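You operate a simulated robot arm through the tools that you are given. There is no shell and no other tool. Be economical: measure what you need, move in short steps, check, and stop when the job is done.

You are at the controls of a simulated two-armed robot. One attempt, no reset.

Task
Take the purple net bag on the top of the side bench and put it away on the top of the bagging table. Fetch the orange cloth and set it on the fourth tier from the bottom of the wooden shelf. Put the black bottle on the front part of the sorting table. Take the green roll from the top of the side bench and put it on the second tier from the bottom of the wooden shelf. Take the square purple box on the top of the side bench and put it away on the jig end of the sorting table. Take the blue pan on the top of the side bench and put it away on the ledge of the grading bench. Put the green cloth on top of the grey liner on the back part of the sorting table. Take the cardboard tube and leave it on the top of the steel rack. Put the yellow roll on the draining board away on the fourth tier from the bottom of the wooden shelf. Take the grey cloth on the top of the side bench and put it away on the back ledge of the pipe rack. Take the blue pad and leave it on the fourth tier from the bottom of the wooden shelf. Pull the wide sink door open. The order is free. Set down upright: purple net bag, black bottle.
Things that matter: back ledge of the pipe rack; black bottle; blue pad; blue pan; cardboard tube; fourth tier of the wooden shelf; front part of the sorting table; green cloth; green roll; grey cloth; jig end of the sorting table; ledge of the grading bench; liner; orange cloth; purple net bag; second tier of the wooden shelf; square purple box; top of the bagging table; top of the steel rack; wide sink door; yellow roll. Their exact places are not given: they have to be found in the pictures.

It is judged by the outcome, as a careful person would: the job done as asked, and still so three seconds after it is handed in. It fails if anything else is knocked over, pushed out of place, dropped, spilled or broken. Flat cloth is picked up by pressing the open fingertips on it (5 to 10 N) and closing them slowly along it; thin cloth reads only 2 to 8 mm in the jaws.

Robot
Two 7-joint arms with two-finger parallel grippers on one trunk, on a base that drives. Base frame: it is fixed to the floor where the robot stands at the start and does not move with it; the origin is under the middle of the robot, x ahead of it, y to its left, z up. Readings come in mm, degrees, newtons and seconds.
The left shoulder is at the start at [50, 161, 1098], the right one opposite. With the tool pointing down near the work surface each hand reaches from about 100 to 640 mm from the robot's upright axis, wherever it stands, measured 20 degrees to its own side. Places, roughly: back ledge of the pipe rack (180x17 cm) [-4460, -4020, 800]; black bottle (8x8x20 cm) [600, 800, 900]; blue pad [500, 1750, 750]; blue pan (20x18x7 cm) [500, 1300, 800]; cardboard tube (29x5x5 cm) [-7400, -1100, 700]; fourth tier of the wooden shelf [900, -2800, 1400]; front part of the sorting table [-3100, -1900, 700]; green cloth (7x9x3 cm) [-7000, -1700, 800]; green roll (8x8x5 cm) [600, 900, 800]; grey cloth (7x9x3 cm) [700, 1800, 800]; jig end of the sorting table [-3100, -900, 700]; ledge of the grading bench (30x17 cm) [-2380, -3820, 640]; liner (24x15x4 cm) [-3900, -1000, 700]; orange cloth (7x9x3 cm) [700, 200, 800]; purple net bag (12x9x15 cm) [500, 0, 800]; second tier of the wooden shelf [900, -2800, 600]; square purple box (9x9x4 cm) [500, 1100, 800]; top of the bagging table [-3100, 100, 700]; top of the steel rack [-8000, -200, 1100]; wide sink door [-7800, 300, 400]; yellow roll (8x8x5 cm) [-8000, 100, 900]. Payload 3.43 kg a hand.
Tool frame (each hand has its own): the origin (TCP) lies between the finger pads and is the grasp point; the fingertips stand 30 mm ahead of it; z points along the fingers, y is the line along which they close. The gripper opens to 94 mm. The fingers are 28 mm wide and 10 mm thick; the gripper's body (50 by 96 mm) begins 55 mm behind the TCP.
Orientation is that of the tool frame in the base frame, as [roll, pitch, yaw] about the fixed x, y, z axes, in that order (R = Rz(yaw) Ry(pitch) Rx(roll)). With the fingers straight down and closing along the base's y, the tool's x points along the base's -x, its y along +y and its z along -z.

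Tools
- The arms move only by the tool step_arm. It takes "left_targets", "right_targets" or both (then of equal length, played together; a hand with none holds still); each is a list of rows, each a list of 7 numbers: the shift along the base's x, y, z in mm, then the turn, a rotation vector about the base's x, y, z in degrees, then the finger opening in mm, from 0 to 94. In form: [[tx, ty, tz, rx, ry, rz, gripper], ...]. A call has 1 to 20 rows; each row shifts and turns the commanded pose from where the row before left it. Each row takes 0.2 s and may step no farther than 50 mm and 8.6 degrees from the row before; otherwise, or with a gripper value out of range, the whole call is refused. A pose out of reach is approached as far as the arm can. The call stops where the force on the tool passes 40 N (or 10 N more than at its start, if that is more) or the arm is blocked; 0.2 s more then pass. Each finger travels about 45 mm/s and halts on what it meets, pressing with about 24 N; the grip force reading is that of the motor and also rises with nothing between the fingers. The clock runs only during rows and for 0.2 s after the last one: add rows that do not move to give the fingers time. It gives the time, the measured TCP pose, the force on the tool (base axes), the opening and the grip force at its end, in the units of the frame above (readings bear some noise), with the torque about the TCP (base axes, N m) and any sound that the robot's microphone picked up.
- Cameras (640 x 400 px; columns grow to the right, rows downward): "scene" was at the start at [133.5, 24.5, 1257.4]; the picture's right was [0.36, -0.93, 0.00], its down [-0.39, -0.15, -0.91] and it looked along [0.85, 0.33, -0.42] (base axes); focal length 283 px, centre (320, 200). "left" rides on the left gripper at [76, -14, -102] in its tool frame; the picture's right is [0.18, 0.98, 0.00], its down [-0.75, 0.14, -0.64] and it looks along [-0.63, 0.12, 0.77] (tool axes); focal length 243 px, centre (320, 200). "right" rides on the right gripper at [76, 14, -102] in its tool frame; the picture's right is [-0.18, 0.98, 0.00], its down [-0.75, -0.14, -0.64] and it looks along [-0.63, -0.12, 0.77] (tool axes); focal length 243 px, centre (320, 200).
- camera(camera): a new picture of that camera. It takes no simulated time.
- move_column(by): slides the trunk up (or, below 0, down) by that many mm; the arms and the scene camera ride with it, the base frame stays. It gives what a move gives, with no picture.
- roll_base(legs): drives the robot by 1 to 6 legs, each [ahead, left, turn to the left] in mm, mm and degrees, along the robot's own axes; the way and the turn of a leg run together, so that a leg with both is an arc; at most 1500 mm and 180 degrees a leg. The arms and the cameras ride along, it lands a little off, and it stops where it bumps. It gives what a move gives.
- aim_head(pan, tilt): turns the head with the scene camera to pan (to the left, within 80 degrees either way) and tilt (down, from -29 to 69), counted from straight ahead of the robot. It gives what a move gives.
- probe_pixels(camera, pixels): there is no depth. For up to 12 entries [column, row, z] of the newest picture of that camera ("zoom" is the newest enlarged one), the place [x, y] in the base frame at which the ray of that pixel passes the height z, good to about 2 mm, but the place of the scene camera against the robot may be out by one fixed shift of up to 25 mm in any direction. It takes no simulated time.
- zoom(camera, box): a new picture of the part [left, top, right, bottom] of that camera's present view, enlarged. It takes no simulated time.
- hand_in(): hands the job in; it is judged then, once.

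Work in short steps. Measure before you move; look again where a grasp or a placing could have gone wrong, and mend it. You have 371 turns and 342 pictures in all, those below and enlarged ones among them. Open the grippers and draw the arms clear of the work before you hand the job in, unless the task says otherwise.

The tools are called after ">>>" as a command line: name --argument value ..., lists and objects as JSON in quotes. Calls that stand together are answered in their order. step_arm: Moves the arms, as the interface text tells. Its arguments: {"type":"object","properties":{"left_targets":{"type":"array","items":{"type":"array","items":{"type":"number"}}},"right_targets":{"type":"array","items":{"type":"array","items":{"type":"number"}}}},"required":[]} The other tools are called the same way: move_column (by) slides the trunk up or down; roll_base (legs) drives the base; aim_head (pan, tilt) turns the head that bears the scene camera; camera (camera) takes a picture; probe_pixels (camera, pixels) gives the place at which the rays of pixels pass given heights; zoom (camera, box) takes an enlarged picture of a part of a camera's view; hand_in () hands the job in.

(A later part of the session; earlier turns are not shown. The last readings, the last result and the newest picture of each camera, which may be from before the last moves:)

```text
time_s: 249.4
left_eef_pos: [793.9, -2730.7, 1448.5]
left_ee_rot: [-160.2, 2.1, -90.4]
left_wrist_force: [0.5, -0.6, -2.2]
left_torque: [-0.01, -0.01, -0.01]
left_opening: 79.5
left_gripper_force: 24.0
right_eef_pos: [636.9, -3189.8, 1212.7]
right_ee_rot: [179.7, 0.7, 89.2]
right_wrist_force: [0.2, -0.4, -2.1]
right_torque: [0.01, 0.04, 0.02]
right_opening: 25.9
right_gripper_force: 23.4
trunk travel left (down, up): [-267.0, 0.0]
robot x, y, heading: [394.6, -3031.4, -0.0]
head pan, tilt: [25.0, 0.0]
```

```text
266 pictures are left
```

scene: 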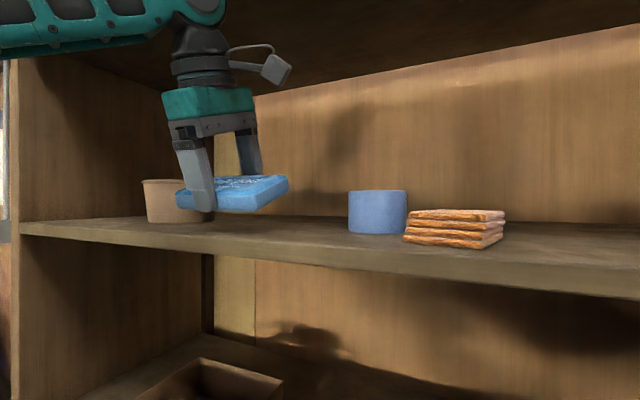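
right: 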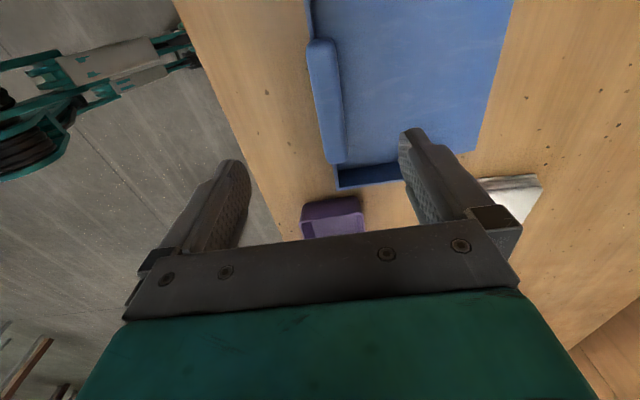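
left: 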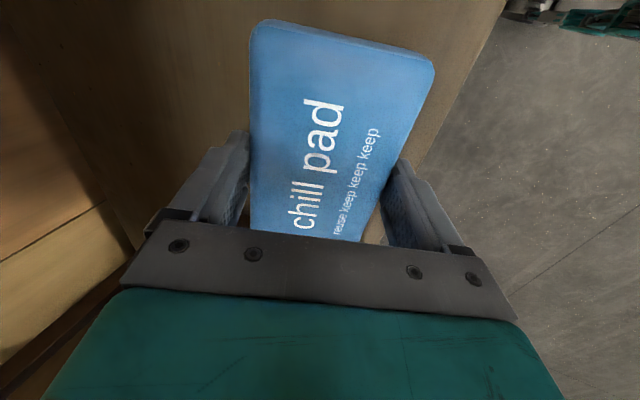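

Clear. I move the pad 12 mm deeper and lower it slowly until it touches.

>>> step_arm --left_targets '[[12, 0, -8, 0, 0, 0, 35], [0, 0, -6, 0, 0, 0, 35], [0, 0, -4, 0, 0, 0, 35], [0, 0, -4, 0, 0, 0, 35], [0, 0, -4, 0, 0, 0, 35], [0, 0, -4, 0, 0, 0, 35], [0, 0, -4, 0, 0, 0, 35]]'

```text
time_s: 250.9
left_eef_pos: [803.8, -2730.4, 1425.2]
left_ee_rot: [-158.7, 1.9, -90.0]
left_wrist_force: [-1.7, 3.0, 11.2]
left_torque: [-0.05, 0.57, -0.05]
left_opening: 79.6
left_gripper_force: 23.5
right_eef_pos: [635.3, -3188.9, 1213.1]
right_ee_rot: [179.7, 0.7, 89.4]
right_wrist_force: [-0.6, 0.0, -0.2]
right_torque: [-0.01, 0.05, 0.02]
right_opening: 26.1
right_gripper_force: 23.4
trunk travel left (down, up): [-267.0, 0.0]
robot x, y, heading: [393.8, -3024.9, -0.0]
head pan, tilt: [25.0, 0.0]
stopped in row 7 (left hand): the force on the tool passed its limit at 46 N (the readings are from after the stop); the commanded pose is now the measured one
```

Touching. I level the pad back by 16°, settle it, then release.

>>> step_arm --left_targets '[[0, 0, 2, 0, 6, 0, 35], [0, 0, -2, 0, 6, 0, 35], [0, 0, -4, 0, 4, 0, 35], [0, 0, -3, 0, 0, 0, 35], [0, 0, -3, 0, 0, 0, 35], [0, 0, -3, 0, 0, 0, 35]]'

>>> camera --camera "scene"

```text
time_s: 252.3
left_eef_pos: [806.2, -2729.8, 1414.2]
left_ee_rot: [-174.5, 1.9, -90.5]
left_wrist_force: [7.7, 5.1, 29.7]
left_torque: [0.16, 1.01, -0.19]
left_opening: 80.2
left_gripper_force: 24.1
right_eef_pos: [635.5, -3191.2, 1213.5]
right_ee_rot: [179.9, 0.6, 89.3]
right_wrist_force: [-0.5, -0.1, -0.9]
right_torque: [0.02, 0.07, -0.03]
right_opening: 25.9
right_gripper_force: 24.2
trunk travel left (down, up): [-267.0, 0.0]
robot x, y, heading: [397.1, -3030.1, -0.2]
head pan, tilt: [25.0, 0.0]
```

```text
265 pictures are left
```

scene: 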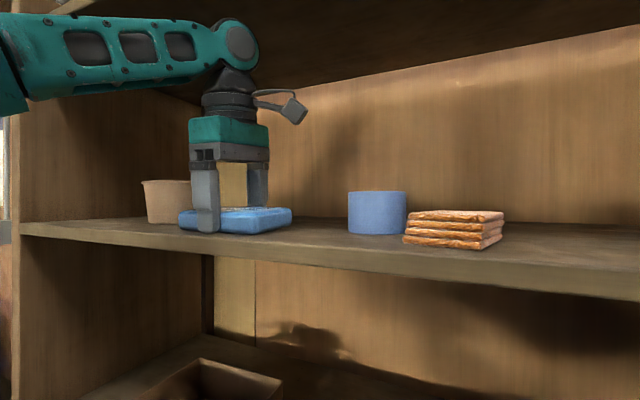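

Flat on the tier. I open, then rise with a forward tilt so the far finger clears the pad.

>>> step_arm --left_targets '[[0, 0, 1, 0, 0, 0, 84], [0, 0, 1, 0, 0, 0, 90], [0, 0, 0, 0, 0, 0, 94], [0, 0, 0, 0, 0, 0, 94], [0, 0, 8, 0, -4, 0, 94], [0, 0, 10, 0, -5, 0, 94], [0, 0, 12, 0, -6, 0, 94], [0, 0, 12, 0, -6, 0, 94], [0, 0, 8, 0, -3, 0, 94], [0, 0, 0, 0, 0, 0, 94]]'

>>> camera --camera "scene"

>>> camera --camera "left"

```text
time_s: 254.5
left_eef_pos: [806.1, -2729.1, 1463.9]
left_ee_rot: [-150.8, 1.9, -89.9]
left_wrist_force: [-0.6, 0.2, -0.7]
left_torque: [0.02, -0.01, -0.02]
left_opening: 94.0
left_gripper_force: 0.0
right_eef_pos: [636.2, -3189.8, 1212.6]
right_ee_rot: [179.8, 0.8, 89.3]
right_wrist_force: [-0.9, -0.8, -1.8]
right_torque: [0.02, 0.06, 0.04]
right_opening: 26.2
right_gripper_force: 24.2
trunk travel left (down, up): [-267.0, 0.0]
robot x, y, heading: [396.5, -3024.9, 0.2]
head pan, tilt: [25.0, 0.0]
```

```text
264 pictures are left
```

scene: 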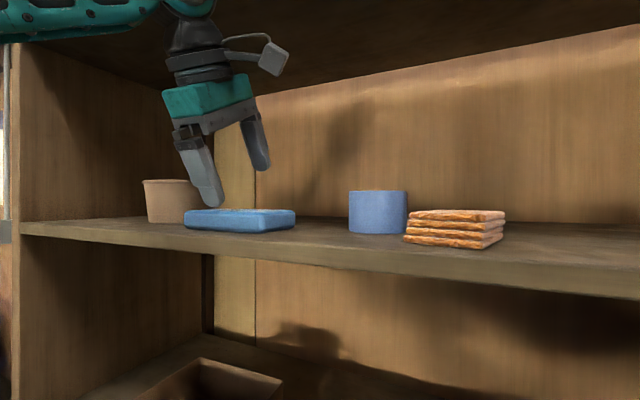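

```text
263 pictures are left
```

left: 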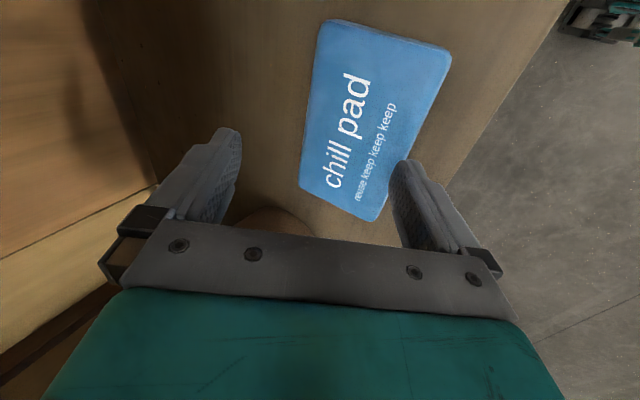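

The pad is on tier 4. I back out and turn toward the grading bench for a look.

>>> roll_base --legs '[[-600, 0, 0], [0, 0, -160]]'

>>> aim_head --pan 0 --tilt 12

>>> camera --camera "scene"

```text
time_s: 264.4
left_eef_pos: [-470.9, -3455.1, 1464.9]
left_ee_rot: [-151.1, 1.9, 112.4]
left_wrist_force: [-0.3, 0.4, -0.8]
left_torque: [-0.02, 0.0, 0.02]
left_opening: 94.0
left_gripper_force: 0.1
right_eef_pos: [-486.2, -2965.0, 1212.9]
right_ee_rot: [179.8, 0.8, -68.6]
right_wrist_force: [0.2, -0.1, -0.2]
right_torque: [0.02, -0.05, -0.01]
right_opening: 26.0
right_gripper_force: 23.8
trunk travel left (down, up): [-267.0, 0.0]
robot x, y, heading: [-200.0, -3026.0, -158.0]
head pan, tilt: [25.0, 0.0]
```

```text
time_s: 265.3
left_eef_pos: [-470.1, -3457.6, 1464.0]
left_ee_rot: [-151.1, 1.9, 112.3]
left_wrist_force: [-0.9, -1.1, -0.4]
left_torque: [-0.02, 0.0, 0.01]
left_opening: 93.7
left_gripper_force: 0.0
right_eef_pos: [-486.0, -2965.7, 1212.8]
right_ee_rot: [179.9, 0.7, -68.6]
right_wrist_force: [-0.3, -0.4, -1.3]
right_torque: [-0.01, -0.09, 0.0]
right_opening: 26.1
right_gripper_force: 23.3
trunk travel left (down, up): [-267.0, 0.0]
robot x, y, heading: [-199.5, -3027.4, -157.6]
head pan, tilt: [0.0, 12.0]
```

```text
262 pictures are left
```

scene: 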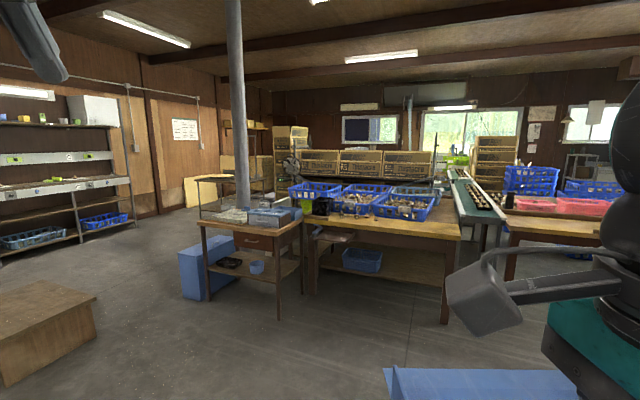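

The ledge should appear near (330,235); I zoom in there.

>>> zoom --camera "scene" --box '[180, 170, 480, 330]'

```text
2.13 times, centred on (330, 250) of scene
```

zoom: 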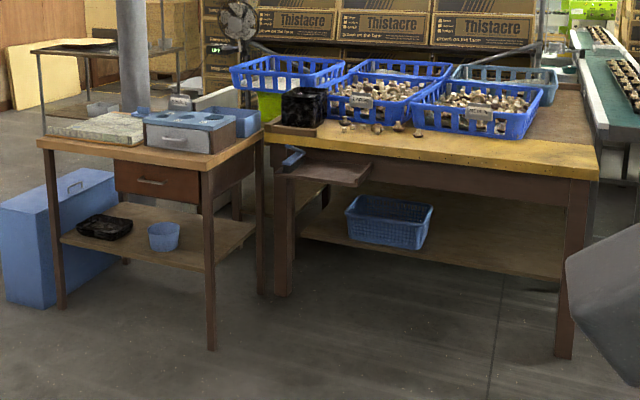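

The ledge is a small dark shelf on the bench's front-left, facing +x. I turn to heading 180 and approach to about x=−1500, lowering the trunk.

>>> roll_base --legs '[[0, 0, -22], [1300, 0, 0], [0, 720, 0]]'

>>> move_column --by -142

>>> aim_head --pan 0 --tilt 25

>>> camera --camera "scene"

```text
time_s: 279.3
left_eef_pos: [-1940.8, -4029.2, 1463.1]
left_ee_rot: [-151.0, 2.0, 88.8]
left_wrist_force: [-0.3, 0.0, -0.4]
left_torque: [-0.01, -0.03, 0.02]
left_opening: 94.1
left_gripper_force: 0.1
right_eef_pos: [-1762.1, -3572.5, 1212.0]
right_ee_rot: [179.8, 0.7, -92.0]
right_wrist_force: [-0.2, -0.6, -1.8]
right_torque: [0.01, -0.03, -0.03]
right_opening: 26.2
right_gripper_force: 24.0
trunk travel left (down, up): [-267.0, 0.0]
robot x, y, heading: [-1524.1, -3742.5, 178.8]
head pan, tilt: [0.0, 12.0]
```

```text
time_s: 281.0
left_eef_pos: [-1941.4, -4028.7, 1322.2]
left_ee_rot: [-150.9, 1.9, 88.9]
left_wrist_force: [2.1, -0.4, 0.7]
left_torque: [0.0, 0.03, -0.01]
left_opening: 93.9
left_gripper_force: 0.1
right_eef_pos: [-1761.1, -3572.3, 1070.4]
right_ee_rot: [179.8, 0.8, -91.8]
right_wrist_force: [0.3, -0.1, -1.2]
right_torque: [0.0, -0.05, 0.04]
right_opening: 26.1
right_gripper_force: 24.0
trunk travel left (down, up): [-125.0, 142.0]
robot x, y, heading: [-1517.4, -3740.6, 178.9]
head pan, tilt: [0.0, 12.0]
```

```text
time_s: 281.8
left_eef_pos: [-1942.1, -4029.4, 1322.8]
left_ee_rot: [-150.9, 1.9, 89.0]
left_wrist_force: [0.2, -0.9, 1.0]
left_torque: [0.01, -0.02, -0.01]
left_opening: 94.0
left_gripper_force: 0.0
right_eef_pos: [-1762.2, -3570.9, 1070.8]
right_ee_rot: [179.8, 0.7, -91.9]
right_wrist_force: [0.0, -0.5, -0.3]
right_torque: [-0.02, -0.06, 0.02]
right_opening: 26.0
right_gripper_force: 23.8
trunk travel left (down, up): [-125.0, 142.0]
robot x, y, heading: [-1520.4, -3747.1, 178.8]
head pan, tilt: [0.0, 25.0]
```

```text
260 pictures are left
```

scene: 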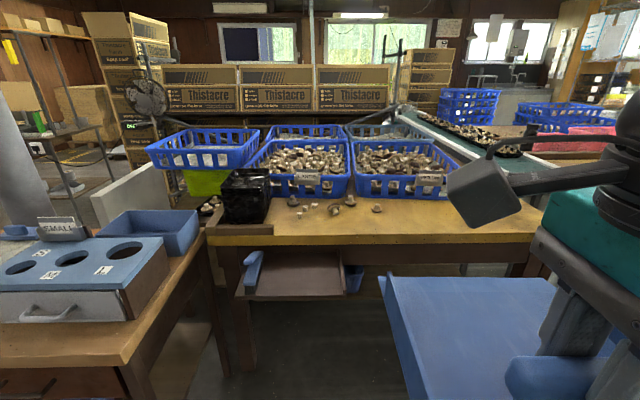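

The ledge is at (240–345, 258–300) with a blue thing at its left. I zoom and probe.

>>> zoom --camera "scene" --box '[200, 210, 400, 335]'

>>> probe_pixels --camera "scene" --pixels '[[237, 298, 640], [345, 296, 640], [250, 268, 640], [340, 266, 640], [260, 262, 680], [250, 244, 730], [390, 238, 730]]'

```text
3.20 times, centred on (300, 272) of scene
```

zoom: 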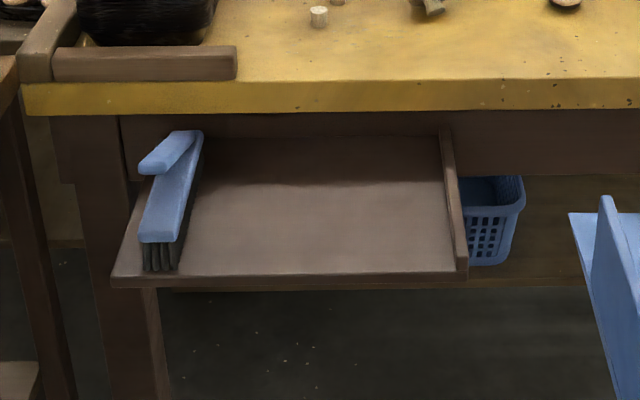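

```text
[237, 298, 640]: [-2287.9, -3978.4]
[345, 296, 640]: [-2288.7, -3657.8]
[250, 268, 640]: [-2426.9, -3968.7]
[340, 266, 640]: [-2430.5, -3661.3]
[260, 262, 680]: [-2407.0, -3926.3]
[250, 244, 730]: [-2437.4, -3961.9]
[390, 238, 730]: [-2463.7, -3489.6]
```

There's a brush on the ledge's left; free width from y≈−3912 to the right rim at ≈−3672, enough for the 200 mm pan centred at y≈−3793. I check the small table's edge for base clearance.

>>> probe_pixels --camera "scene" --pixels '[[204, 236, 720], [128, 366, 720], [337.5, 258, 650], [343, 293, 650], [263, 256, 680], [257, 285, 660], [346, 294, 655]]'

>>> aim_head --pan 20 --tilt 55

>>> camera --camera "scene"

```text
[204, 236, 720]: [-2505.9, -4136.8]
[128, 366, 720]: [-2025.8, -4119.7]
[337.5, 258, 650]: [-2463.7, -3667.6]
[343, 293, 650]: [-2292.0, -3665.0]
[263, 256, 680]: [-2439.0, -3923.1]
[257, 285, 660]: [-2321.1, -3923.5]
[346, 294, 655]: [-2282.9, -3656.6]
```

```text
time_s: 282.7
left_eef_pos: [-1941.1, -4030.0, 1322.7]
left_ee_rot: [-151.1, 1.8, 88.9]
left_wrist_force: [0.3, 0.4, 0.8]
left_torque: [0.03, -0.01, -0.05]
left_opening: 94.1
left_gripper_force: 0.1
right_eef_pos: [-1760.8, -3571.8, 1069.7]
right_ee_rot: [179.7, 0.7, -91.9]
right_wrist_force: [-0.9, -0.1, -0.5]
right_torque: [-0.01, 0.0, -0.02]
right_opening: 26.0
right_gripper_force: 23.9
trunk travel left (down, up): [-125.0, 142.0]
robot x, y, heading: [-1518.4, -3740.9, 178.7]
head pan, tilt: [20.0, 55.0]
```

```text
258 pictures are left
```

scene: 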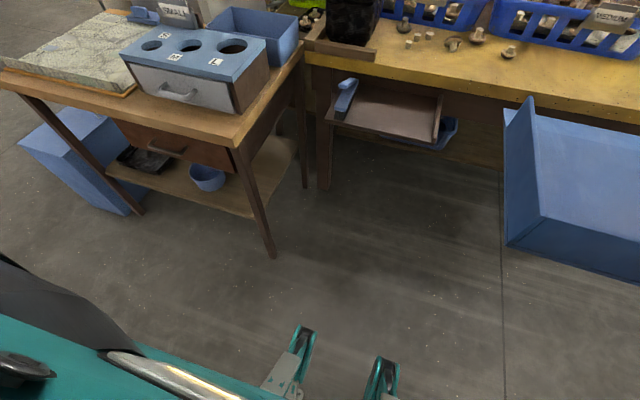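

I drive closer (x≈−1850) with heading corrected and lower the trunk.

>>> roll_base --legs '[[330, 40, 1.3]]'

>>> step_arm --right_targets '[[0, -40, 0, 0, 0, 1.0, 5], [0, -40, 0, 0, 0, 0, 5], [0, -40, 0, 0, 0, 0, 5], [0, -40, 0, 0, 0, 0, 5], [0, 0, 0, 0, 0, 0, 5]]'

>>> move_column --by -125

>>> aim_head --pan 5 --tilt 40

>>> camera --camera "scene"

```text
time_s: 284.9
left_eef_pos: [-2266.2, -4077.5, 1321.2]
left_ee_rot: [-151.0, 1.9, 90.6]
left_wrist_force: [0.2, -0.3, -0.8]
left_torque: [0.02, 0.01, 0.02]
left_opening: 94.2
left_gripper_force: 0.1
right_eef_pos: [-2096.8, -3615.3, 1070.3]
right_ee_rot: [179.8, 0.7, -90.3]
right_wrist_force: [0.3, -0.4, -0.5]
right_torque: [-0.01, -0.06, -0.02]
right_opening: 26.0
right_gripper_force: 23.9
trunk travel left (down, up): [-125.0, 142.0]
robot x, y, heading: [-1853.3, -3782.6, -179.3]
head pan, tilt: [20.0, 55.0]
```

```text
time_s: 286.1
left_eef_pos: [-2265.0, -4077.7, 1322.7]
left_ee_rot: [-151.1, 1.9, 90.5]
left_wrist_force: [-0.3, 0.1, 0.6]
left_torque: [0.02, -0.01, 0.01]
left_opening: 94.0
left_gripper_force: 0.1
right_eef_pos: [-2095.9, -3777.3, 1071.9]
right_ee_rot: [179.8, 0.5, -89.5]
right_wrist_force: [0.4, -0.4, -1.3]
right_torque: [-0.02, -0.01, -0.02]
right_opening: 26.2
right_gripper_force: 23.9
trunk travel left (down, up): [-125.0, 142.0]
robot x, y, heading: [-1851.4, -3773.5, -179.6]
head pan, tilt: [20.0, 55.0]
```

```text
time_s: 287.6
left_eef_pos: [-2264.8, -4077.4, 1198.1]
left_ee_rot: [-151.0, 1.9, 90.5]
left_wrist_force: [0.2, 0.2, -0.7]
left_torque: [0.02, 0.0, 0.0]
left_opening: 93.9
left_gripper_force: 0.1
right_eef_pos: [-2096.9, -3776.1, 947.4]
right_ee_rot: [179.8, 0.6, -89.5]
right_wrist_force: [0.6, 0.4, -1.5]
right_torque: [0.0, -0.05, 0.01]
right_opening: 26.1
right_gripper_force: 24.3
trunk travel left (down, up): [0.0, 267.0]
robot x, y, heading: [-1852.1, -3778.8, -179.8]
head pan, tilt: [20.0, 55.0]
```

```text
time_s: 288.4
left_eef_pos: [-2265.8, -4078.4, 1197.3]
left_ee_rot: [-151.0, 1.9, 90.5]
left_wrist_force: [0.2, 1.2, 0.3]
left_torque: [0.02, -0.01, -0.01]
left_opening: 94.3
left_gripper_force: 0.0
right_eef_pos: [-2096.8, -3776.8, 947.4]
right_ee_rot: [179.7, 0.7, -89.2]
right_wrist_force: [0.0, 0.1, -0.4]
right_torque: [0.02, -0.05, 0.02]
right_opening: 26.1
right_gripper_force: 24.0
trunk travel left (down, up): [0.0, 267.0]
robot x, y, heading: [-1857.9, -3781.0, -179.7]
head pan, tilt: [5.0, 40.0]
```

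```text
257 pictures are left
```

scene: 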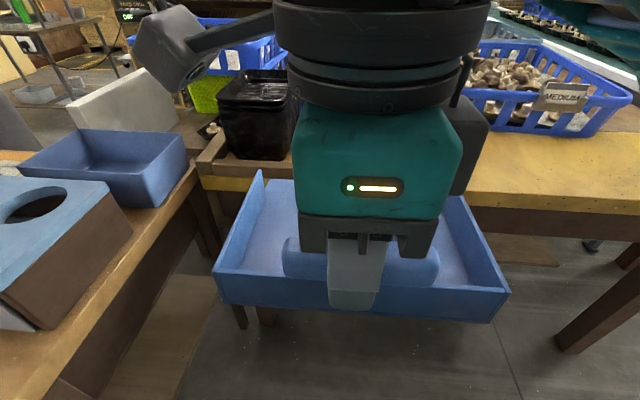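

The pan hides the ledge. I draw it back 40 mm and lower it in front of the ledge, then look again.

>>> step_arm --right_targets '[[20, -8, -40, 0, 0, 0, 5], [20, -8, -40, 0, 0, 0, 5], [0, 0, -40, 0, 0, 0, 5], [0, 0, -40, 0, 0, 0, 5], [0, 0, -30, 0, 0, 0, 5], [0, 0, 0, 0, 0, 0, 5]]'

>>> camera --camera "scene"

>>> camera --camera "right"

```text
time_s: 289.8
left_eef_pos: [-2265.2, -4077.3, 1198.7]
left_ee_rot: [-151.0, 1.9, 90.5]
left_wrist_force: [0.1, 0.4, -0.3]
left_torque: [-0.03, -0.01, -0.08]
left_opening: 93.7
left_gripper_force: 0.1
right_eef_pos: [-2054.2, -3792.1, 756.8]
right_ee_rot: [179.8, 0.7, -89.2]
right_wrist_force: [0.1, -0.1, -0.3]
right_torque: [0.02, -0.05, -0.01]
right_opening: 25.9
right_gripper_force: 23.8
trunk travel left (down, up): [0.0, 267.0]
robot x, y, heading: [-1856.1, -3776.8, -179.9]
head pan, tilt: [5.0, 40.0]
```

```text
256 pictures are left
```

scene: 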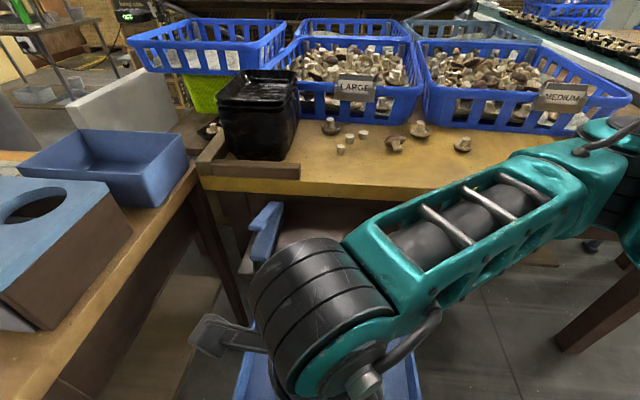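

```text
255 pictures are left
```

right: 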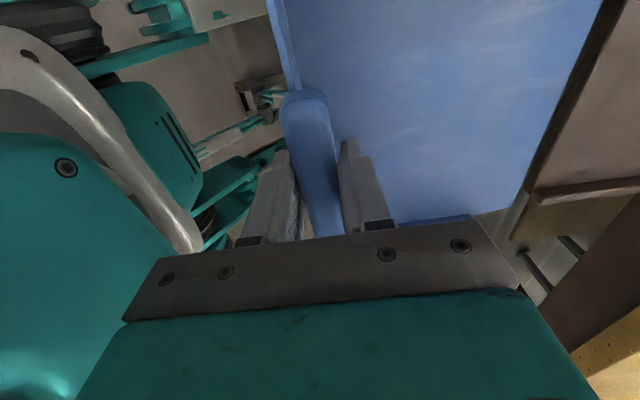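

The wrist view shows the ledge with its right rim at (590,190). I zoom and probe it.

>>> zoom --camera "right" --box '[440, 0, 640, 260]'

>>> probe_pixels --camera "right" --pixels '[[515, 238, 640], [530, 203, 640], [536, 192, 655], [640, 180, 655], [560, 115, 640], [600, 30, 640], [520, 205, 695], [590, 30, 695]]'

```text
1.54 times, centred on (540, 130) of right
```

zoom: 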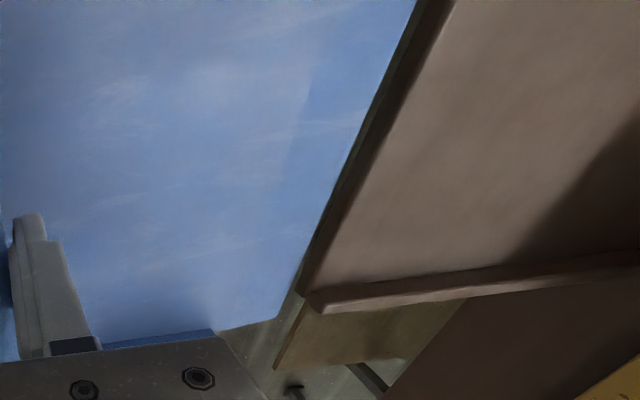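

```text
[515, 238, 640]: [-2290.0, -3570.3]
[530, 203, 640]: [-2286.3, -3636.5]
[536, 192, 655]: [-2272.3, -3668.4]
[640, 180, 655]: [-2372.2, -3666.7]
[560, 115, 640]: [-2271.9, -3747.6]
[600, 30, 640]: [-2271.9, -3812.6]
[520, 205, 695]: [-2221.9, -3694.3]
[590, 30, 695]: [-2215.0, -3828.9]
```

Ledge front edge x=−2272, right rim inner y≈−3676; pan (spanning ±100) fits at y −3795. I lower to just above ledge level and drive the pan in.

>>> step_arm --right_targets '[[0, -3, -15, 0, 0, 0, 5], [0, 0, -15, 0, 0, 0, 5], [0, 0, 0, 0, 0, 0, 5]]'

>>> roll_base --legs '[[120, 0, 0]]'

>>> camera --camera "right"

>>> camera --camera "scene"

```text
time_s: 290.6
left_eef_pos: [-2266.0, -4077.3, 1198.7]
left_ee_rot: [-151.0, 1.9, 90.6]
left_wrist_force: [-0.2, 0.6, 0.1]
left_torque: [-0.01, 0.01, 0.04]
left_opening: 94.3
left_gripper_force: 0.1
right_eef_pos: [-2056.0, -3793.5, 727.1]
right_ee_rot: [179.8, 0.7, -89.3]
right_wrist_force: [0.0, 0.6, -1.4]
right_torque: [-0.03, -0.07, 0.0]
right_opening: 25.7
right_gripper_force: 24.0
trunk travel left (down, up): [0.0, 267.0]
robot x, y, heading: [-1851.5, -3775.3, -179.6]
head pan, tilt: [5.0, 40.0]
```

```text
time_s: 291.9
left_eef_pos: [-2383.8, -4079.6, 1198.0]
left_ee_rot: [-151.1, 1.9, 90.7]
left_wrist_force: [0.1, 0.4, 0.3]
left_torque: [0.02, 0.02, -0.01]
left_opening: 94.0
left_gripper_force: 0.1
right_eef_pos: [-2175.9, -3794.9, 727.5]
right_ee_rot: [179.9, 0.6, -89.1]
right_wrist_force: [-0.3, 0.3, -0.8]
right_torque: [-0.04, -0.03, 0.02]
right_opening: 25.9
right_gripper_force: 24.1
trunk travel left (down, up): [0.0, 267.0]
robot x, y, heading: [-1971.0, -3779.3, -179.5]
head pan, tilt: [5.0, 40.0]
```

```text
253 pictures are left
```

right: 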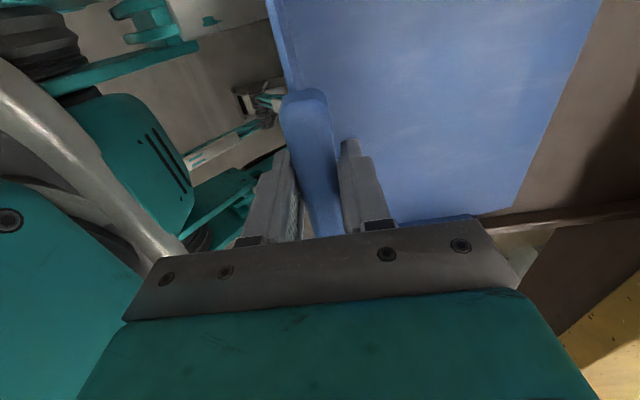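

```text
252 pictures are left
```

scene: 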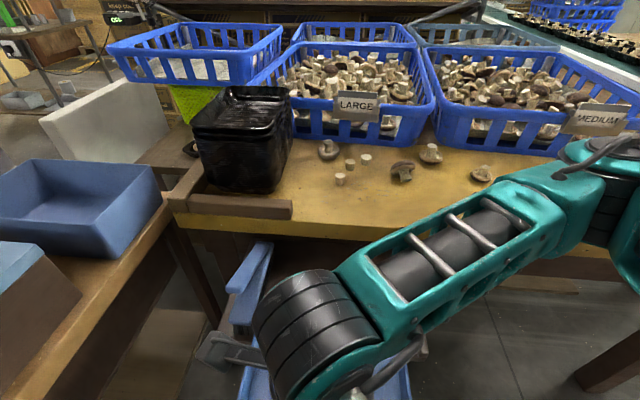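

The pan's left wall and the brush look close; I probe both in the scene view.

>>> zoom --camera "scene" --box '[190, 225, 430, 400]'

>>> probe_pixels --camera "scene" --pixels '[[252, 325, 670], [252, 325, 690], [273, 243, 680], [273, 243, 700], [240, 375, 700], [240, 375, 710], [410, 370, 700]]'

```text
2.29 times, centred on (310, 312) of scene
```

zoom: 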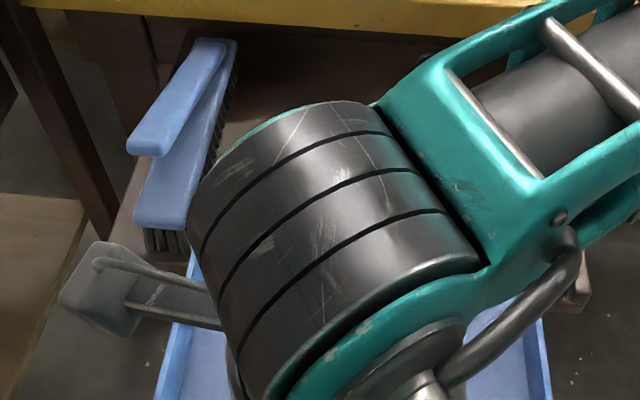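

```text
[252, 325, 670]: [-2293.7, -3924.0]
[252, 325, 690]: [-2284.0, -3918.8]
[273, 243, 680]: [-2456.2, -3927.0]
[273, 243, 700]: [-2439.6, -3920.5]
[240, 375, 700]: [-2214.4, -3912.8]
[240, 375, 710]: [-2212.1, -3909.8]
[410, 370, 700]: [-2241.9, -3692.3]
```

Margins ≈15–19 mm on both sides. I push the pan forward with the arm precisely, in small steps, then lower.

>>> step_arm --right_targets '[[-20, 0, 0, 0, 0, 0, 5], [-20, 0, 0, 0, 0, 0, 5], [-20, 0, 0, 0, 0, 0, 5], [-18, 0, 0, 0, 0, 0, 5], [-15, 0, 0, 0, 0, 0, 5], [0, 0, -6, 0, 0, 0, 5], [0, 0, -6, 0, 0, 0, 5], [0, 0, 0, 0, 0, 0, 5]]'

>>> camera --camera "right"

>>> camera --camera "scene"

```text
time_s: 293.6
left_eef_pos: [-2382.5, -4079.4, 1198.3]
left_ee_rot: [-151.1, 2.0, 90.7]
left_wrist_force: [0.8, 0.7, 0.9]
left_torque: [0.03, 0.01, -0.01]
left_opening: 93.9
left_gripper_force: 0.1
right_eef_pos: [-2267.6, -3795.7, 716.1]
right_ee_rot: [179.8, 0.8, -89.2]
right_wrist_force: [-0.9, 0.3, -1.8]
right_torque: [0.04, -0.03, 0.02]
right_opening: 26.0
right_gripper_force: 24.0
trunk travel left (down, up): [0.0, 267.0]
robot x, y, heading: [-1971.3, -3779.4, -179.5]
head pan, tilt: [5.0, 40.0]
```

```text
250 pictures are left
```

right: 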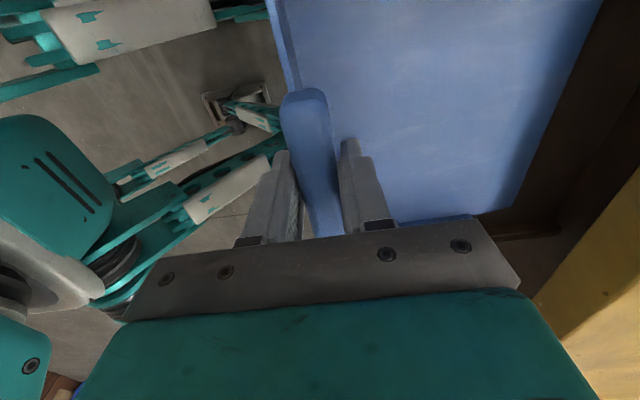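

```text
249 pictures are left
```

scene: 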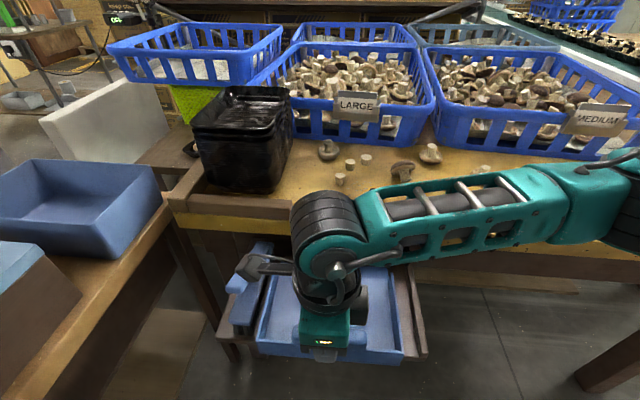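

The pan sits between brush and rim. I lower to contact.

>>> step_arm --right_targets '[[0, 0, -4, 0, 0, 0, 5], [0, 0, -4, 0, 0, 0, 5], [0, 0, -3, 0, 0, 0, 5], [0, 0, -3, 0, 0, 0, 5], [0, 0, -3, 0, 0, 0, 5], [0, 0, -3, 0, 0, 0, 5], [0, 0, -3, 0, 0, 0, 5]]'

```text
time_s: 295.2
left_eef_pos: [-2382.4, -4080.4, 1197.0]
left_ee_rot: [-150.9, 1.8, 90.7]
left_wrist_force: [0.9, -0.3, 0.4]
left_torque: [0.02, 0.01, 0.0]
left_opening: 94.1
left_gripper_force: 0.1
right_eef_pos: [-2268.8, -3797.0, 694.3]
right_ee_rot: [179.6, 0.6, -89.2]
right_wrist_force: [3.0, -0.5, 20.0]
right_torque: [0.0, 0.08, -0.01]
right_opening: 26.5
right_gripper_force: 23.9
trunk travel left (down, up): [0.0, 267.0]
robot x, y, heading: [-1973.4, -3779.6, -179.5]
head pan, tilt: [5.0, 40.0]
```

It rests (20 N). I open and rise.

>>> step_arm --right_targets '[[0, 0, 1, 0, 0, 0, 34], [0, 0, 1, 0, 0, 0, 50], [0, 0, 0, 0, 0, 0, 60], [0, 0, 20, 0, 0, 0, 60], [0, 0, 30, 0, 0, 0, 60], [0, 0, 40, 0, 0, 0, 60], [0, 0, 40, 0, 0, 0, 60], [0, 0, 40, 0, 0, 0, 60], [0, 0, 40, 0, 0, 0, 60]]'

>>> camera --camera "scene"

```text
time_s: 297.2
left_eef_pos: [-2383.0, -4080.2, 1198.1]
left_ee_rot: [-151.1, 1.9, 90.7]
left_wrist_force: [0.5, 0.8, -0.4]
left_torque: [-0.01, -0.01, -0.03]
left_opening: 94.2
left_gripper_force: 0.2
right_eef_pos: [-2267.7, -3795.1, 905.0]
right_ee_rot: [179.9, 0.7, -89.1]
right_wrist_force: [0.1, 0.5, 0.6]
right_torque: [0.04, -0.03, 0.0]
right_opening: 60.1
right_gripper_force: 0.0
trunk travel left (down, up): [0.0, 267.0]
robot x, y, heading: [-1971.2, -3780.7, -179.5]
head pan, tilt: [5.0, 40.0]
```

```text
248 pictures are left
```

scene: 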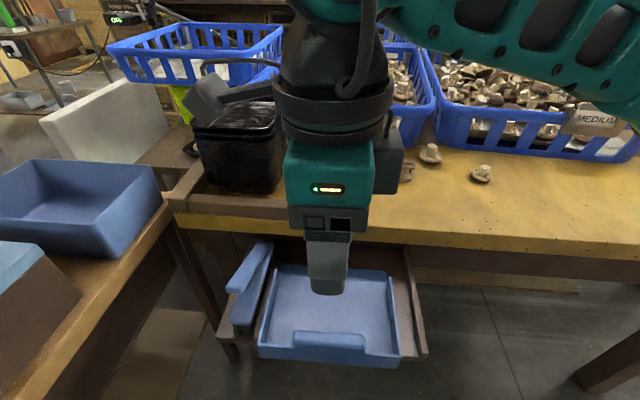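

The pan is on the ledge, the brush untouched. I back away, turn to heading 0 and return toward the side bench, resetting the hands on the way.

>>> roll_base --legs '[[-450, 0, 0], [0, 0, 179.5], [1350, 0, 0], [0, 1500, 0], [0, 1500, 0], [0, 880, 0]]'

>>> move_column --by 60

>>> aim_head --pan -5 --tilt 40

>>> camera --camera "scene"

```text
time_s: 347.6
left_eef_pos: [69.1, 511.7, 1197.7]
left_ee_rot: [-151.0, 1.8, -87.1]
left_wrist_force: [0.2, -0.4, 0.3]
left_torque: [0.01, -0.03, -0.01]
left_opening: 93.9
left_gripper_force: 0.0
right_eef_pos: [-34.8, 222.3, 904.9]
right_ee_rot: [179.8, 0.7, 93.0]
right_wrist_force: [0.3, -0.4, -0.7]
right_torque: [0.04, 0.02, -0.02]
right_opening: 60.2
right_gripper_force: 0.1
trunk travel left (down, up): [0.0, 267.0]
robot x, y, heading: [-326.8, 191.8, 2.6]
head pan, tilt: [5.0, 40.0]
```

```text
time_s: 348.6
left_eef_pos: [68.5, 511.1, 1257.7]
left_ee_rot: [-151.1, 1.9, -87.1]
left_wrist_force: [-0.6, 0.2, -0.2]
left_torque: [-0.02, 0.0, -0.04]
left_opening: 93.8
left_gripper_force: 0.0
right_eef_pos: [-33.5, 222.4, 963.6]
right_ee_rot: [179.8, 0.6, 93.0]
right_wrist_force: [-0.1, 0.0, 0.1]
right_torque: [0.02, -0.02, -0.02]
right_opening: 60.1
right_gripper_force: 0.0
trunk travel left (down, up): [-60.0, 207.0]
robot x, y, heading: [-327.4, 196.8, 2.6]
head pan, tilt: [5.0, 40.0]
```

```text
time_s: 349.3
left_eef_pos: [69.6, 511.3, 1257.3]
left_ee_rot: [-151.1, 1.9, -87.1]
left_wrist_force: [-0.3, 0.1, -0.6]
left_torque: [-0.01, -0.01, 0.0]
left_opening: 94.0
left_gripper_force: 0.0
right_eef_pos: [-35.5, 222.2, 964.1]
right_ee_rot: [179.8, 0.7, 93.2]
right_wrist_force: [0.1, -0.1, 0.2]
right_torque: [-0.03, 0.03, -0.02]
right_opening: 60.0
right_gripper_force: 0.1
trunk travel left (down, up): [-60.0, 207.0]
robot x, y, heading: [-330.7, 190.8, 2.8]
head pan, tilt: [-5.0, 40.0]
```

```text
247 pictures are left
```

scene: 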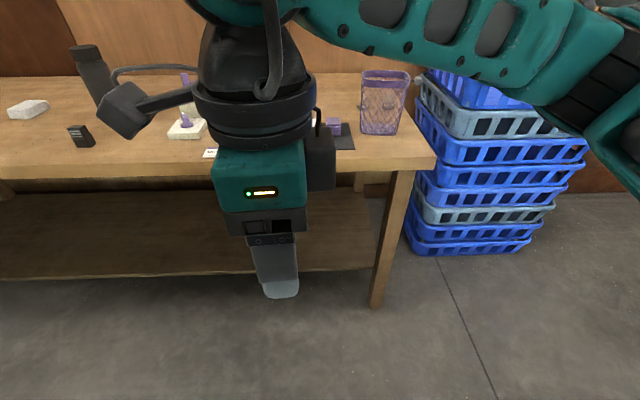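

I raise the right hand, move it to its own side, level the left hand, and drive up to the net bag.

>>> step_arm --right_targets '[[0, -30, 30, 0, 0, 0, 80], [0, -30, 30, 0, 0, 0, 94], [0, -30, 30, 0, 0, 0, 94], [0, -30, 30, 0, 0, 0, 94], [0, -20, 0, 0, 0, 0, 94]]' --left_targets '[[0, 0, -20, 0, 7.2, 0, 94], [0, 0, -20, 0, 7.2, 0, 94], [0, 0, -20, 0, 7.2, 0, 94], [0, 0, -20, 0, 7.2, 0, 94], [0, 0, 0, 0, 0, 0, 94]]'

>>> roll_base --legs '[[430, -75, -2.7]]'

>>> aim_head --pan -20 --tilt 40

>>> camera --camera "scene"

>>> camera --camera "right"

```text
time_s: 350.5
left_eef_pos: [69.2, 511.6, 1178.4]
left_ee_rot: [-179.9, 3.1, -88.4]
left_wrist_force: [0.0, 0.2, 0.2]
left_torque: [-0.01, 0.05, -0.03]
left_opening: 94.1
left_gripper_force: 0.0
right_eef_pos: [-34.3, 82.7, 1083.8]
right_ee_rot: [179.8, 0.7, 93.1]
right_wrist_force: [-0.2, -0.2, 0.0]
right_torque: [0.0, -0.01, -0.01]
right_opening: 94.2
right_gripper_force: 0.0
trunk travel left (down, up): [-60.0, 207.0]
robot x, y, heading: [-330.5, 194.0, 2.7]
head pan, tilt: [-5.0, 40.0]
```

```text
time_s: 353.2
left_eef_pos: [519.1, 430.5, 1179.3]
left_ee_rot: [-179.8, 2.9, -91.0]
left_wrist_force: [-0.6, -0.7, 0.6]
left_torque: [0.0, 0.02, 0.01]
left_opening: 93.9
left_gripper_force: 0.0
right_eef_pos: [396.0, 6.3, 1083.9]
right_ee_rot: [179.8, 0.7, 90.6]
right_wrist_force: [-0.9, -0.3, 0.4]
right_torque: [0.04, 0.01, -0.01]
right_opening: 94.3
right_gripper_force: 0.1
trunk travel left (down, up): [-60.0, 207.0]
robot x, y, heading: [107.0, 133.7, 0.2]
head pan, tilt: [-5.0, 40.0]
```

```text
time_s: 354.0
left_eef_pos: [518.2, 429.5, 1177.7]
left_ee_rot: [-179.8, 2.9, -90.9]
left_wrist_force: [-0.3, 0.9, 0.6]
left_torque: [0.01, -0.02, 0.0]
left_opening: 93.8
left_gripper_force: 0.1
right_eef_pos: [396.2, 6.0, 1083.8]
right_ee_rot: [179.9, 0.7, 90.5]
right_wrist_force: [-0.7, 0.2, -0.5]
right_torque: [0.0, 0.01, 0.01]
right_opening: 94.0
right_gripper_force: 0.1
trunk travel left (down, up): [-60.0, 207.0]
robot x, y, heading: [106.1, 128.1, 0.1]
head pan, tilt: [-20.0, 40.0]
```

```text
246 pictures are left
```

scene: 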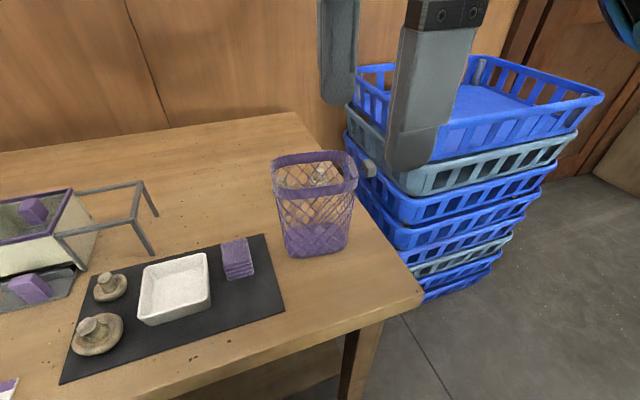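

```text
245 pictures are left
```

right: 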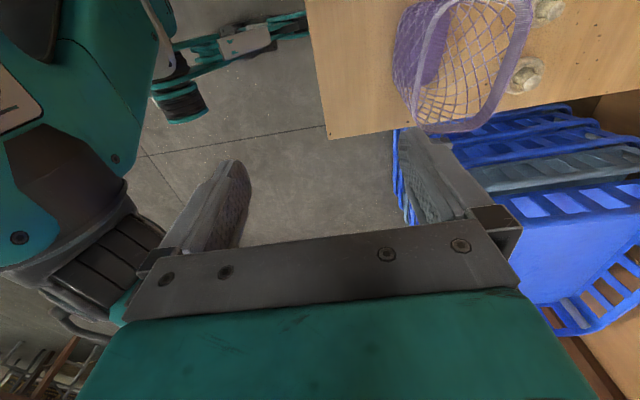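

I probe the bag's rim at z 930 in both views.

>>> zoom --camera "right" --box '[370, 0, 570, 150]'

>>> probe_pixels --camera "right" --pixels '[[438, 5, 930], [412, 120, 930], [530, 5, 930], [497, 118, 930], [425, 60, 930], [510, 65, 930]]'

>>> probe_pixels --camera "scene" --pixels '[[273, 160, 930], [341, 152, 930], [357, 180, 930], [283, 190, 930], [318, 190, 930], [315, 255, 780]]'

```text
2.67 times, centred on (470, 75) of right
```

zoom: 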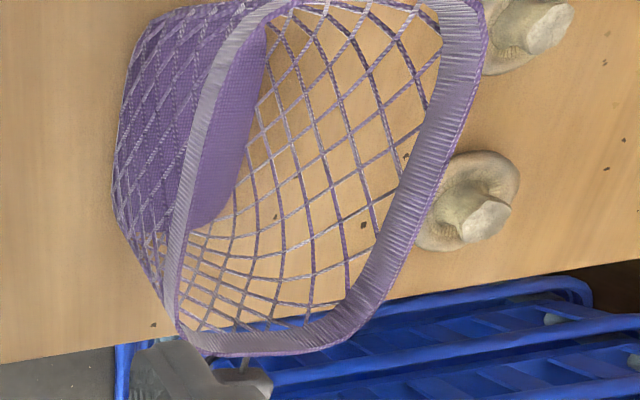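

```text
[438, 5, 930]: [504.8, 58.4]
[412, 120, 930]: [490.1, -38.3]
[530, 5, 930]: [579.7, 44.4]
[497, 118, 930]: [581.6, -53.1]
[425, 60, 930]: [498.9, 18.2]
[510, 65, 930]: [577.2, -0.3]
```

```text
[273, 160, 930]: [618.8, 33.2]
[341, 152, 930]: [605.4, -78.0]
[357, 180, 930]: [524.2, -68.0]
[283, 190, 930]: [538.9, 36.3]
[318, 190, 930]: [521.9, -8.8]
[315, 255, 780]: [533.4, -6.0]
```

The near rim wall is at x≈498, y −38…58. I position the open fingers above it and check.

>>> step_arm --right_targets '[[35, 0, -20, 0, 0, 0, 70], [35, 0, -30, 0, 0, 0, 60], [30, 0, -30, 0, 0, 0, 60], [0, 0, -25, 0, 0, 0, 60], [0, 0, 0, 0, 0, 0, 60]]'

>>> camera --camera "right"

>>> camera --camera "scene"

```text
time_s: 355.2
left_eef_pos: [518.5, 429.4, 1177.9]
left_ee_rot: [-179.9, 3.0, -91.0]
left_wrist_force: [0.3, -0.5, -0.2]
left_torque: [-0.01, -0.01, -0.02]
left_opening: 93.8
left_gripper_force: 0.0
right_eef_pos: [495.9, 5.6, 979.6]
right_ee_rot: [179.6, 0.6, 90.5]
right_wrist_force: [-0.5, 0.6, 0.4]
right_torque: [-0.02, 0.0, 0.02]
right_opening: 59.8
right_gripper_force: 0.0
trunk travel left (down, up): [-60.0, 207.0]
robot x, y, heading: [111.1, 129.3, 0.3]
head pan, tilt: [-20.0, 40.0]
```

```text
243 pictures are left
```

right: 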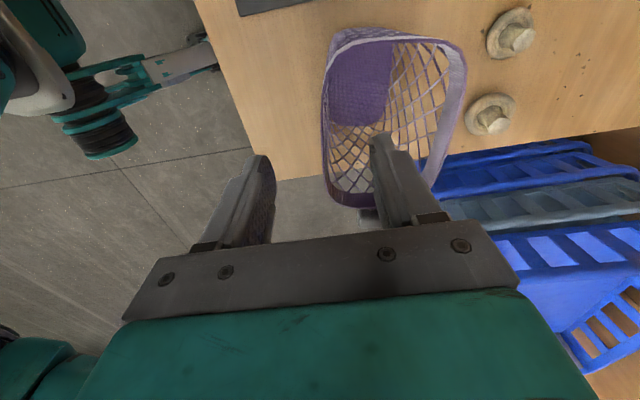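

```text
242 pictures are left
```

scene: 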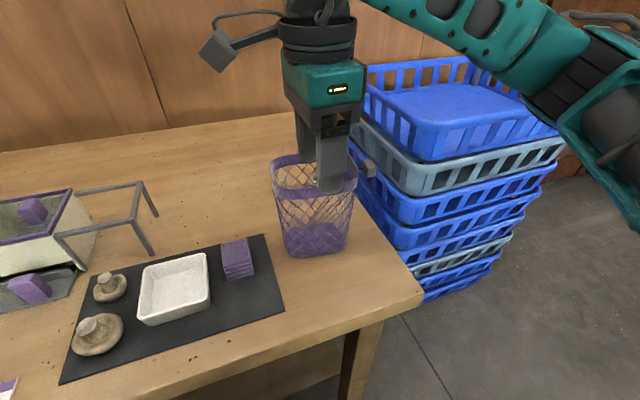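

The rim's near wall lies between the fingers at (325,120). I probe it once more.

>>> zoom --camera "right" --box '[240, 10, 480, 220]'

>>> probe_pixels --camera "right" --pixels '[[325, 70, 930], [321, 130, 930], [327, 180, 930], [321, 130, 940], [340, 205, 930], [465, 70, 930], [370, 30, 930]]'

```text
1.90 times, centred on (360, 115) of right
```

zoom: 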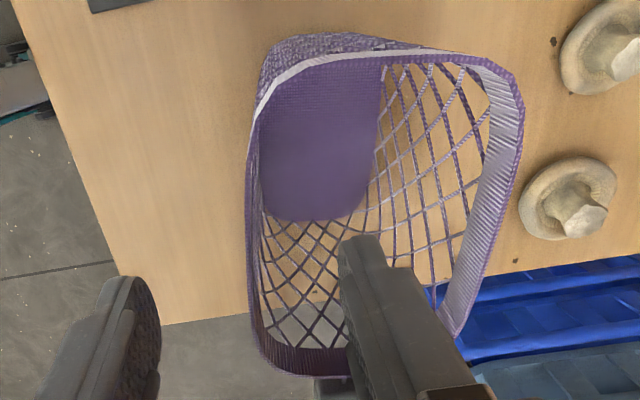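

```text
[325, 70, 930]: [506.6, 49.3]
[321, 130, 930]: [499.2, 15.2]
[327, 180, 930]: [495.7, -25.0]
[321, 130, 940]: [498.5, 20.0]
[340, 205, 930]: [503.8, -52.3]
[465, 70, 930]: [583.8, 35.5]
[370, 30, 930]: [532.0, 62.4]
```

The wall at y≈5 is x≈498 and yawed −8°. I rotate to match, descend to z≈916 and close.

>>> step_arm --right_targets '[[2, 0, 0, 0, 0, -8, 60], [0, 0, -20, 0, 0, 0, 60], [0, 0, -20, 0, 0, 0, 60], [0, 0, -15, 0, 0, 0, 60], [0, 0, -9, 0, 0, 0, 60], [0, 0, 0, 0, 0, 0, 45], [0, 0, 0, 0, 0, 0, 30], [0, 0, 0, 0, 0, 0, 15], [0, 0, 0, 0, 0, 0, 0], [0, 0, 0, 0, 0, 0, 0], [0, 0, 0, 0, 0, 0, 0]]'

>>> camera --camera "right"

>>> camera --camera "scene"

```text
time_s: 357.6
left_eef_pos: [518.8, 430.3, 1178.1]
left_ee_rot: [-179.8, 3.1, -90.9]
left_wrist_force: [-1.1, 0.1, 0.1]
left_torque: [0.02, -0.02, 0.01]
left_opening: 94.0
left_gripper_force: 0.1
right_eef_pos: [499.7, 6.4, 915.5]
right_ee_rot: [179.7, 0.7, 82.4]
right_wrist_force: [1.1, -0.5, 3.5]
right_torque: [-0.08, -0.42, -0.04]
right_opening: 8.3
right_gripper_force: 24.1
trunk travel left (down, up): [-60.0, 207.0]
robot x, y, heading: [109.5, 128.3, 0.4]
head pan, tilt: [-20.0, 40.0]
```

```text
240 pictures are left
```

right: 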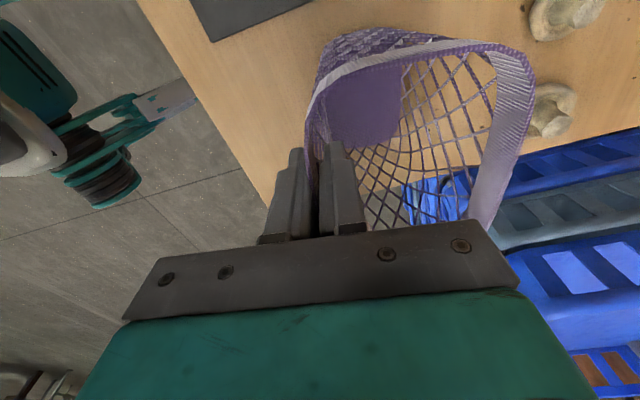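

```text
239 pictures are left
```

scene: 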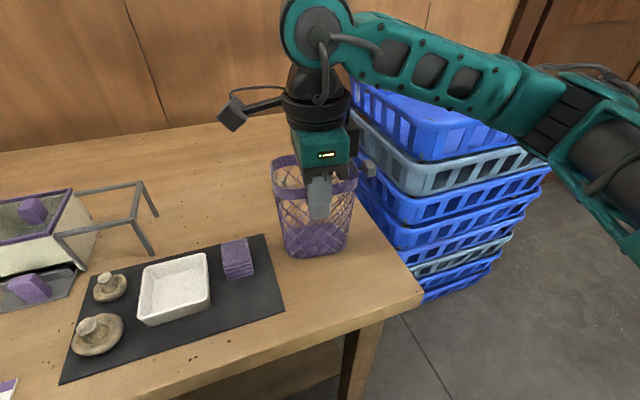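

The rim is pinched (8 mm). I lift slowly and check.

>>> step_arm --right_targets '[[0, 0, 8, 0, 0, 0, 0], [0, 0, 12, 0, 0, 0, 0], [0, 0, 20, 0, 0, 0, 0], [0, 0, 25, 0, 0, 0, 0], [0, 0, 30, 0, 0, 0, 0], [0, 0, 30, 0, 0, 0, 0], [0, 0, 25, 0, 0, 0, 0], [-20, 0, 0, 0, 0, 0, 0], [-20, 0, 0, 0, 0, 0, 0], [0, 0, 0, 0, 0, 0, 0]]'

>>> camera --camera "scene"

```text
time_s: 359.8
left_eef_pos: [519.1, 429.0, 1178.0]
left_ee_rot: [-179.8, 3.0, -90.9]
left_wrist_force: [0.4, -0.6, -0.4]
left_torque: [0.0, 0.01, -0.01]
left_opening: 94.0
left_gripper_force: 0.0
right_eef_pos: [459.4, 6.3, 1065.8]
right_ee_rot: [179.9, 0.8, 82.5]
right_wrist_force: [0.1, 0.0, -1.3]
right_torque: [0.05, 0.0, 0.0]
right_opening: 7.8
right_gripper_force: 23.9
trunk travel left (down, up): [-60.0, 207.0]
robot x, y, heading: [108.3, 131.1, 0.2]
head pan, tilt: [-20.0, 40.0]
```

```text
238 pictures are left
```

scene: 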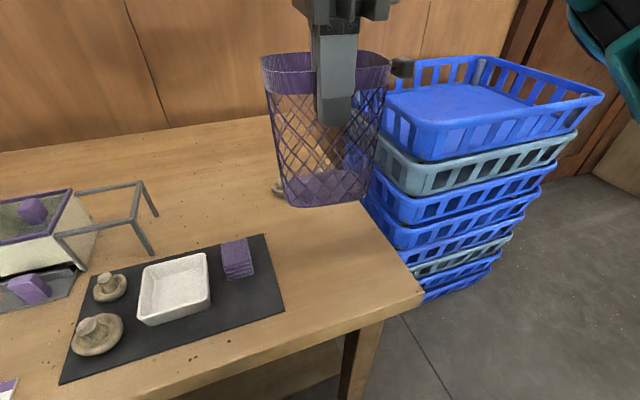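

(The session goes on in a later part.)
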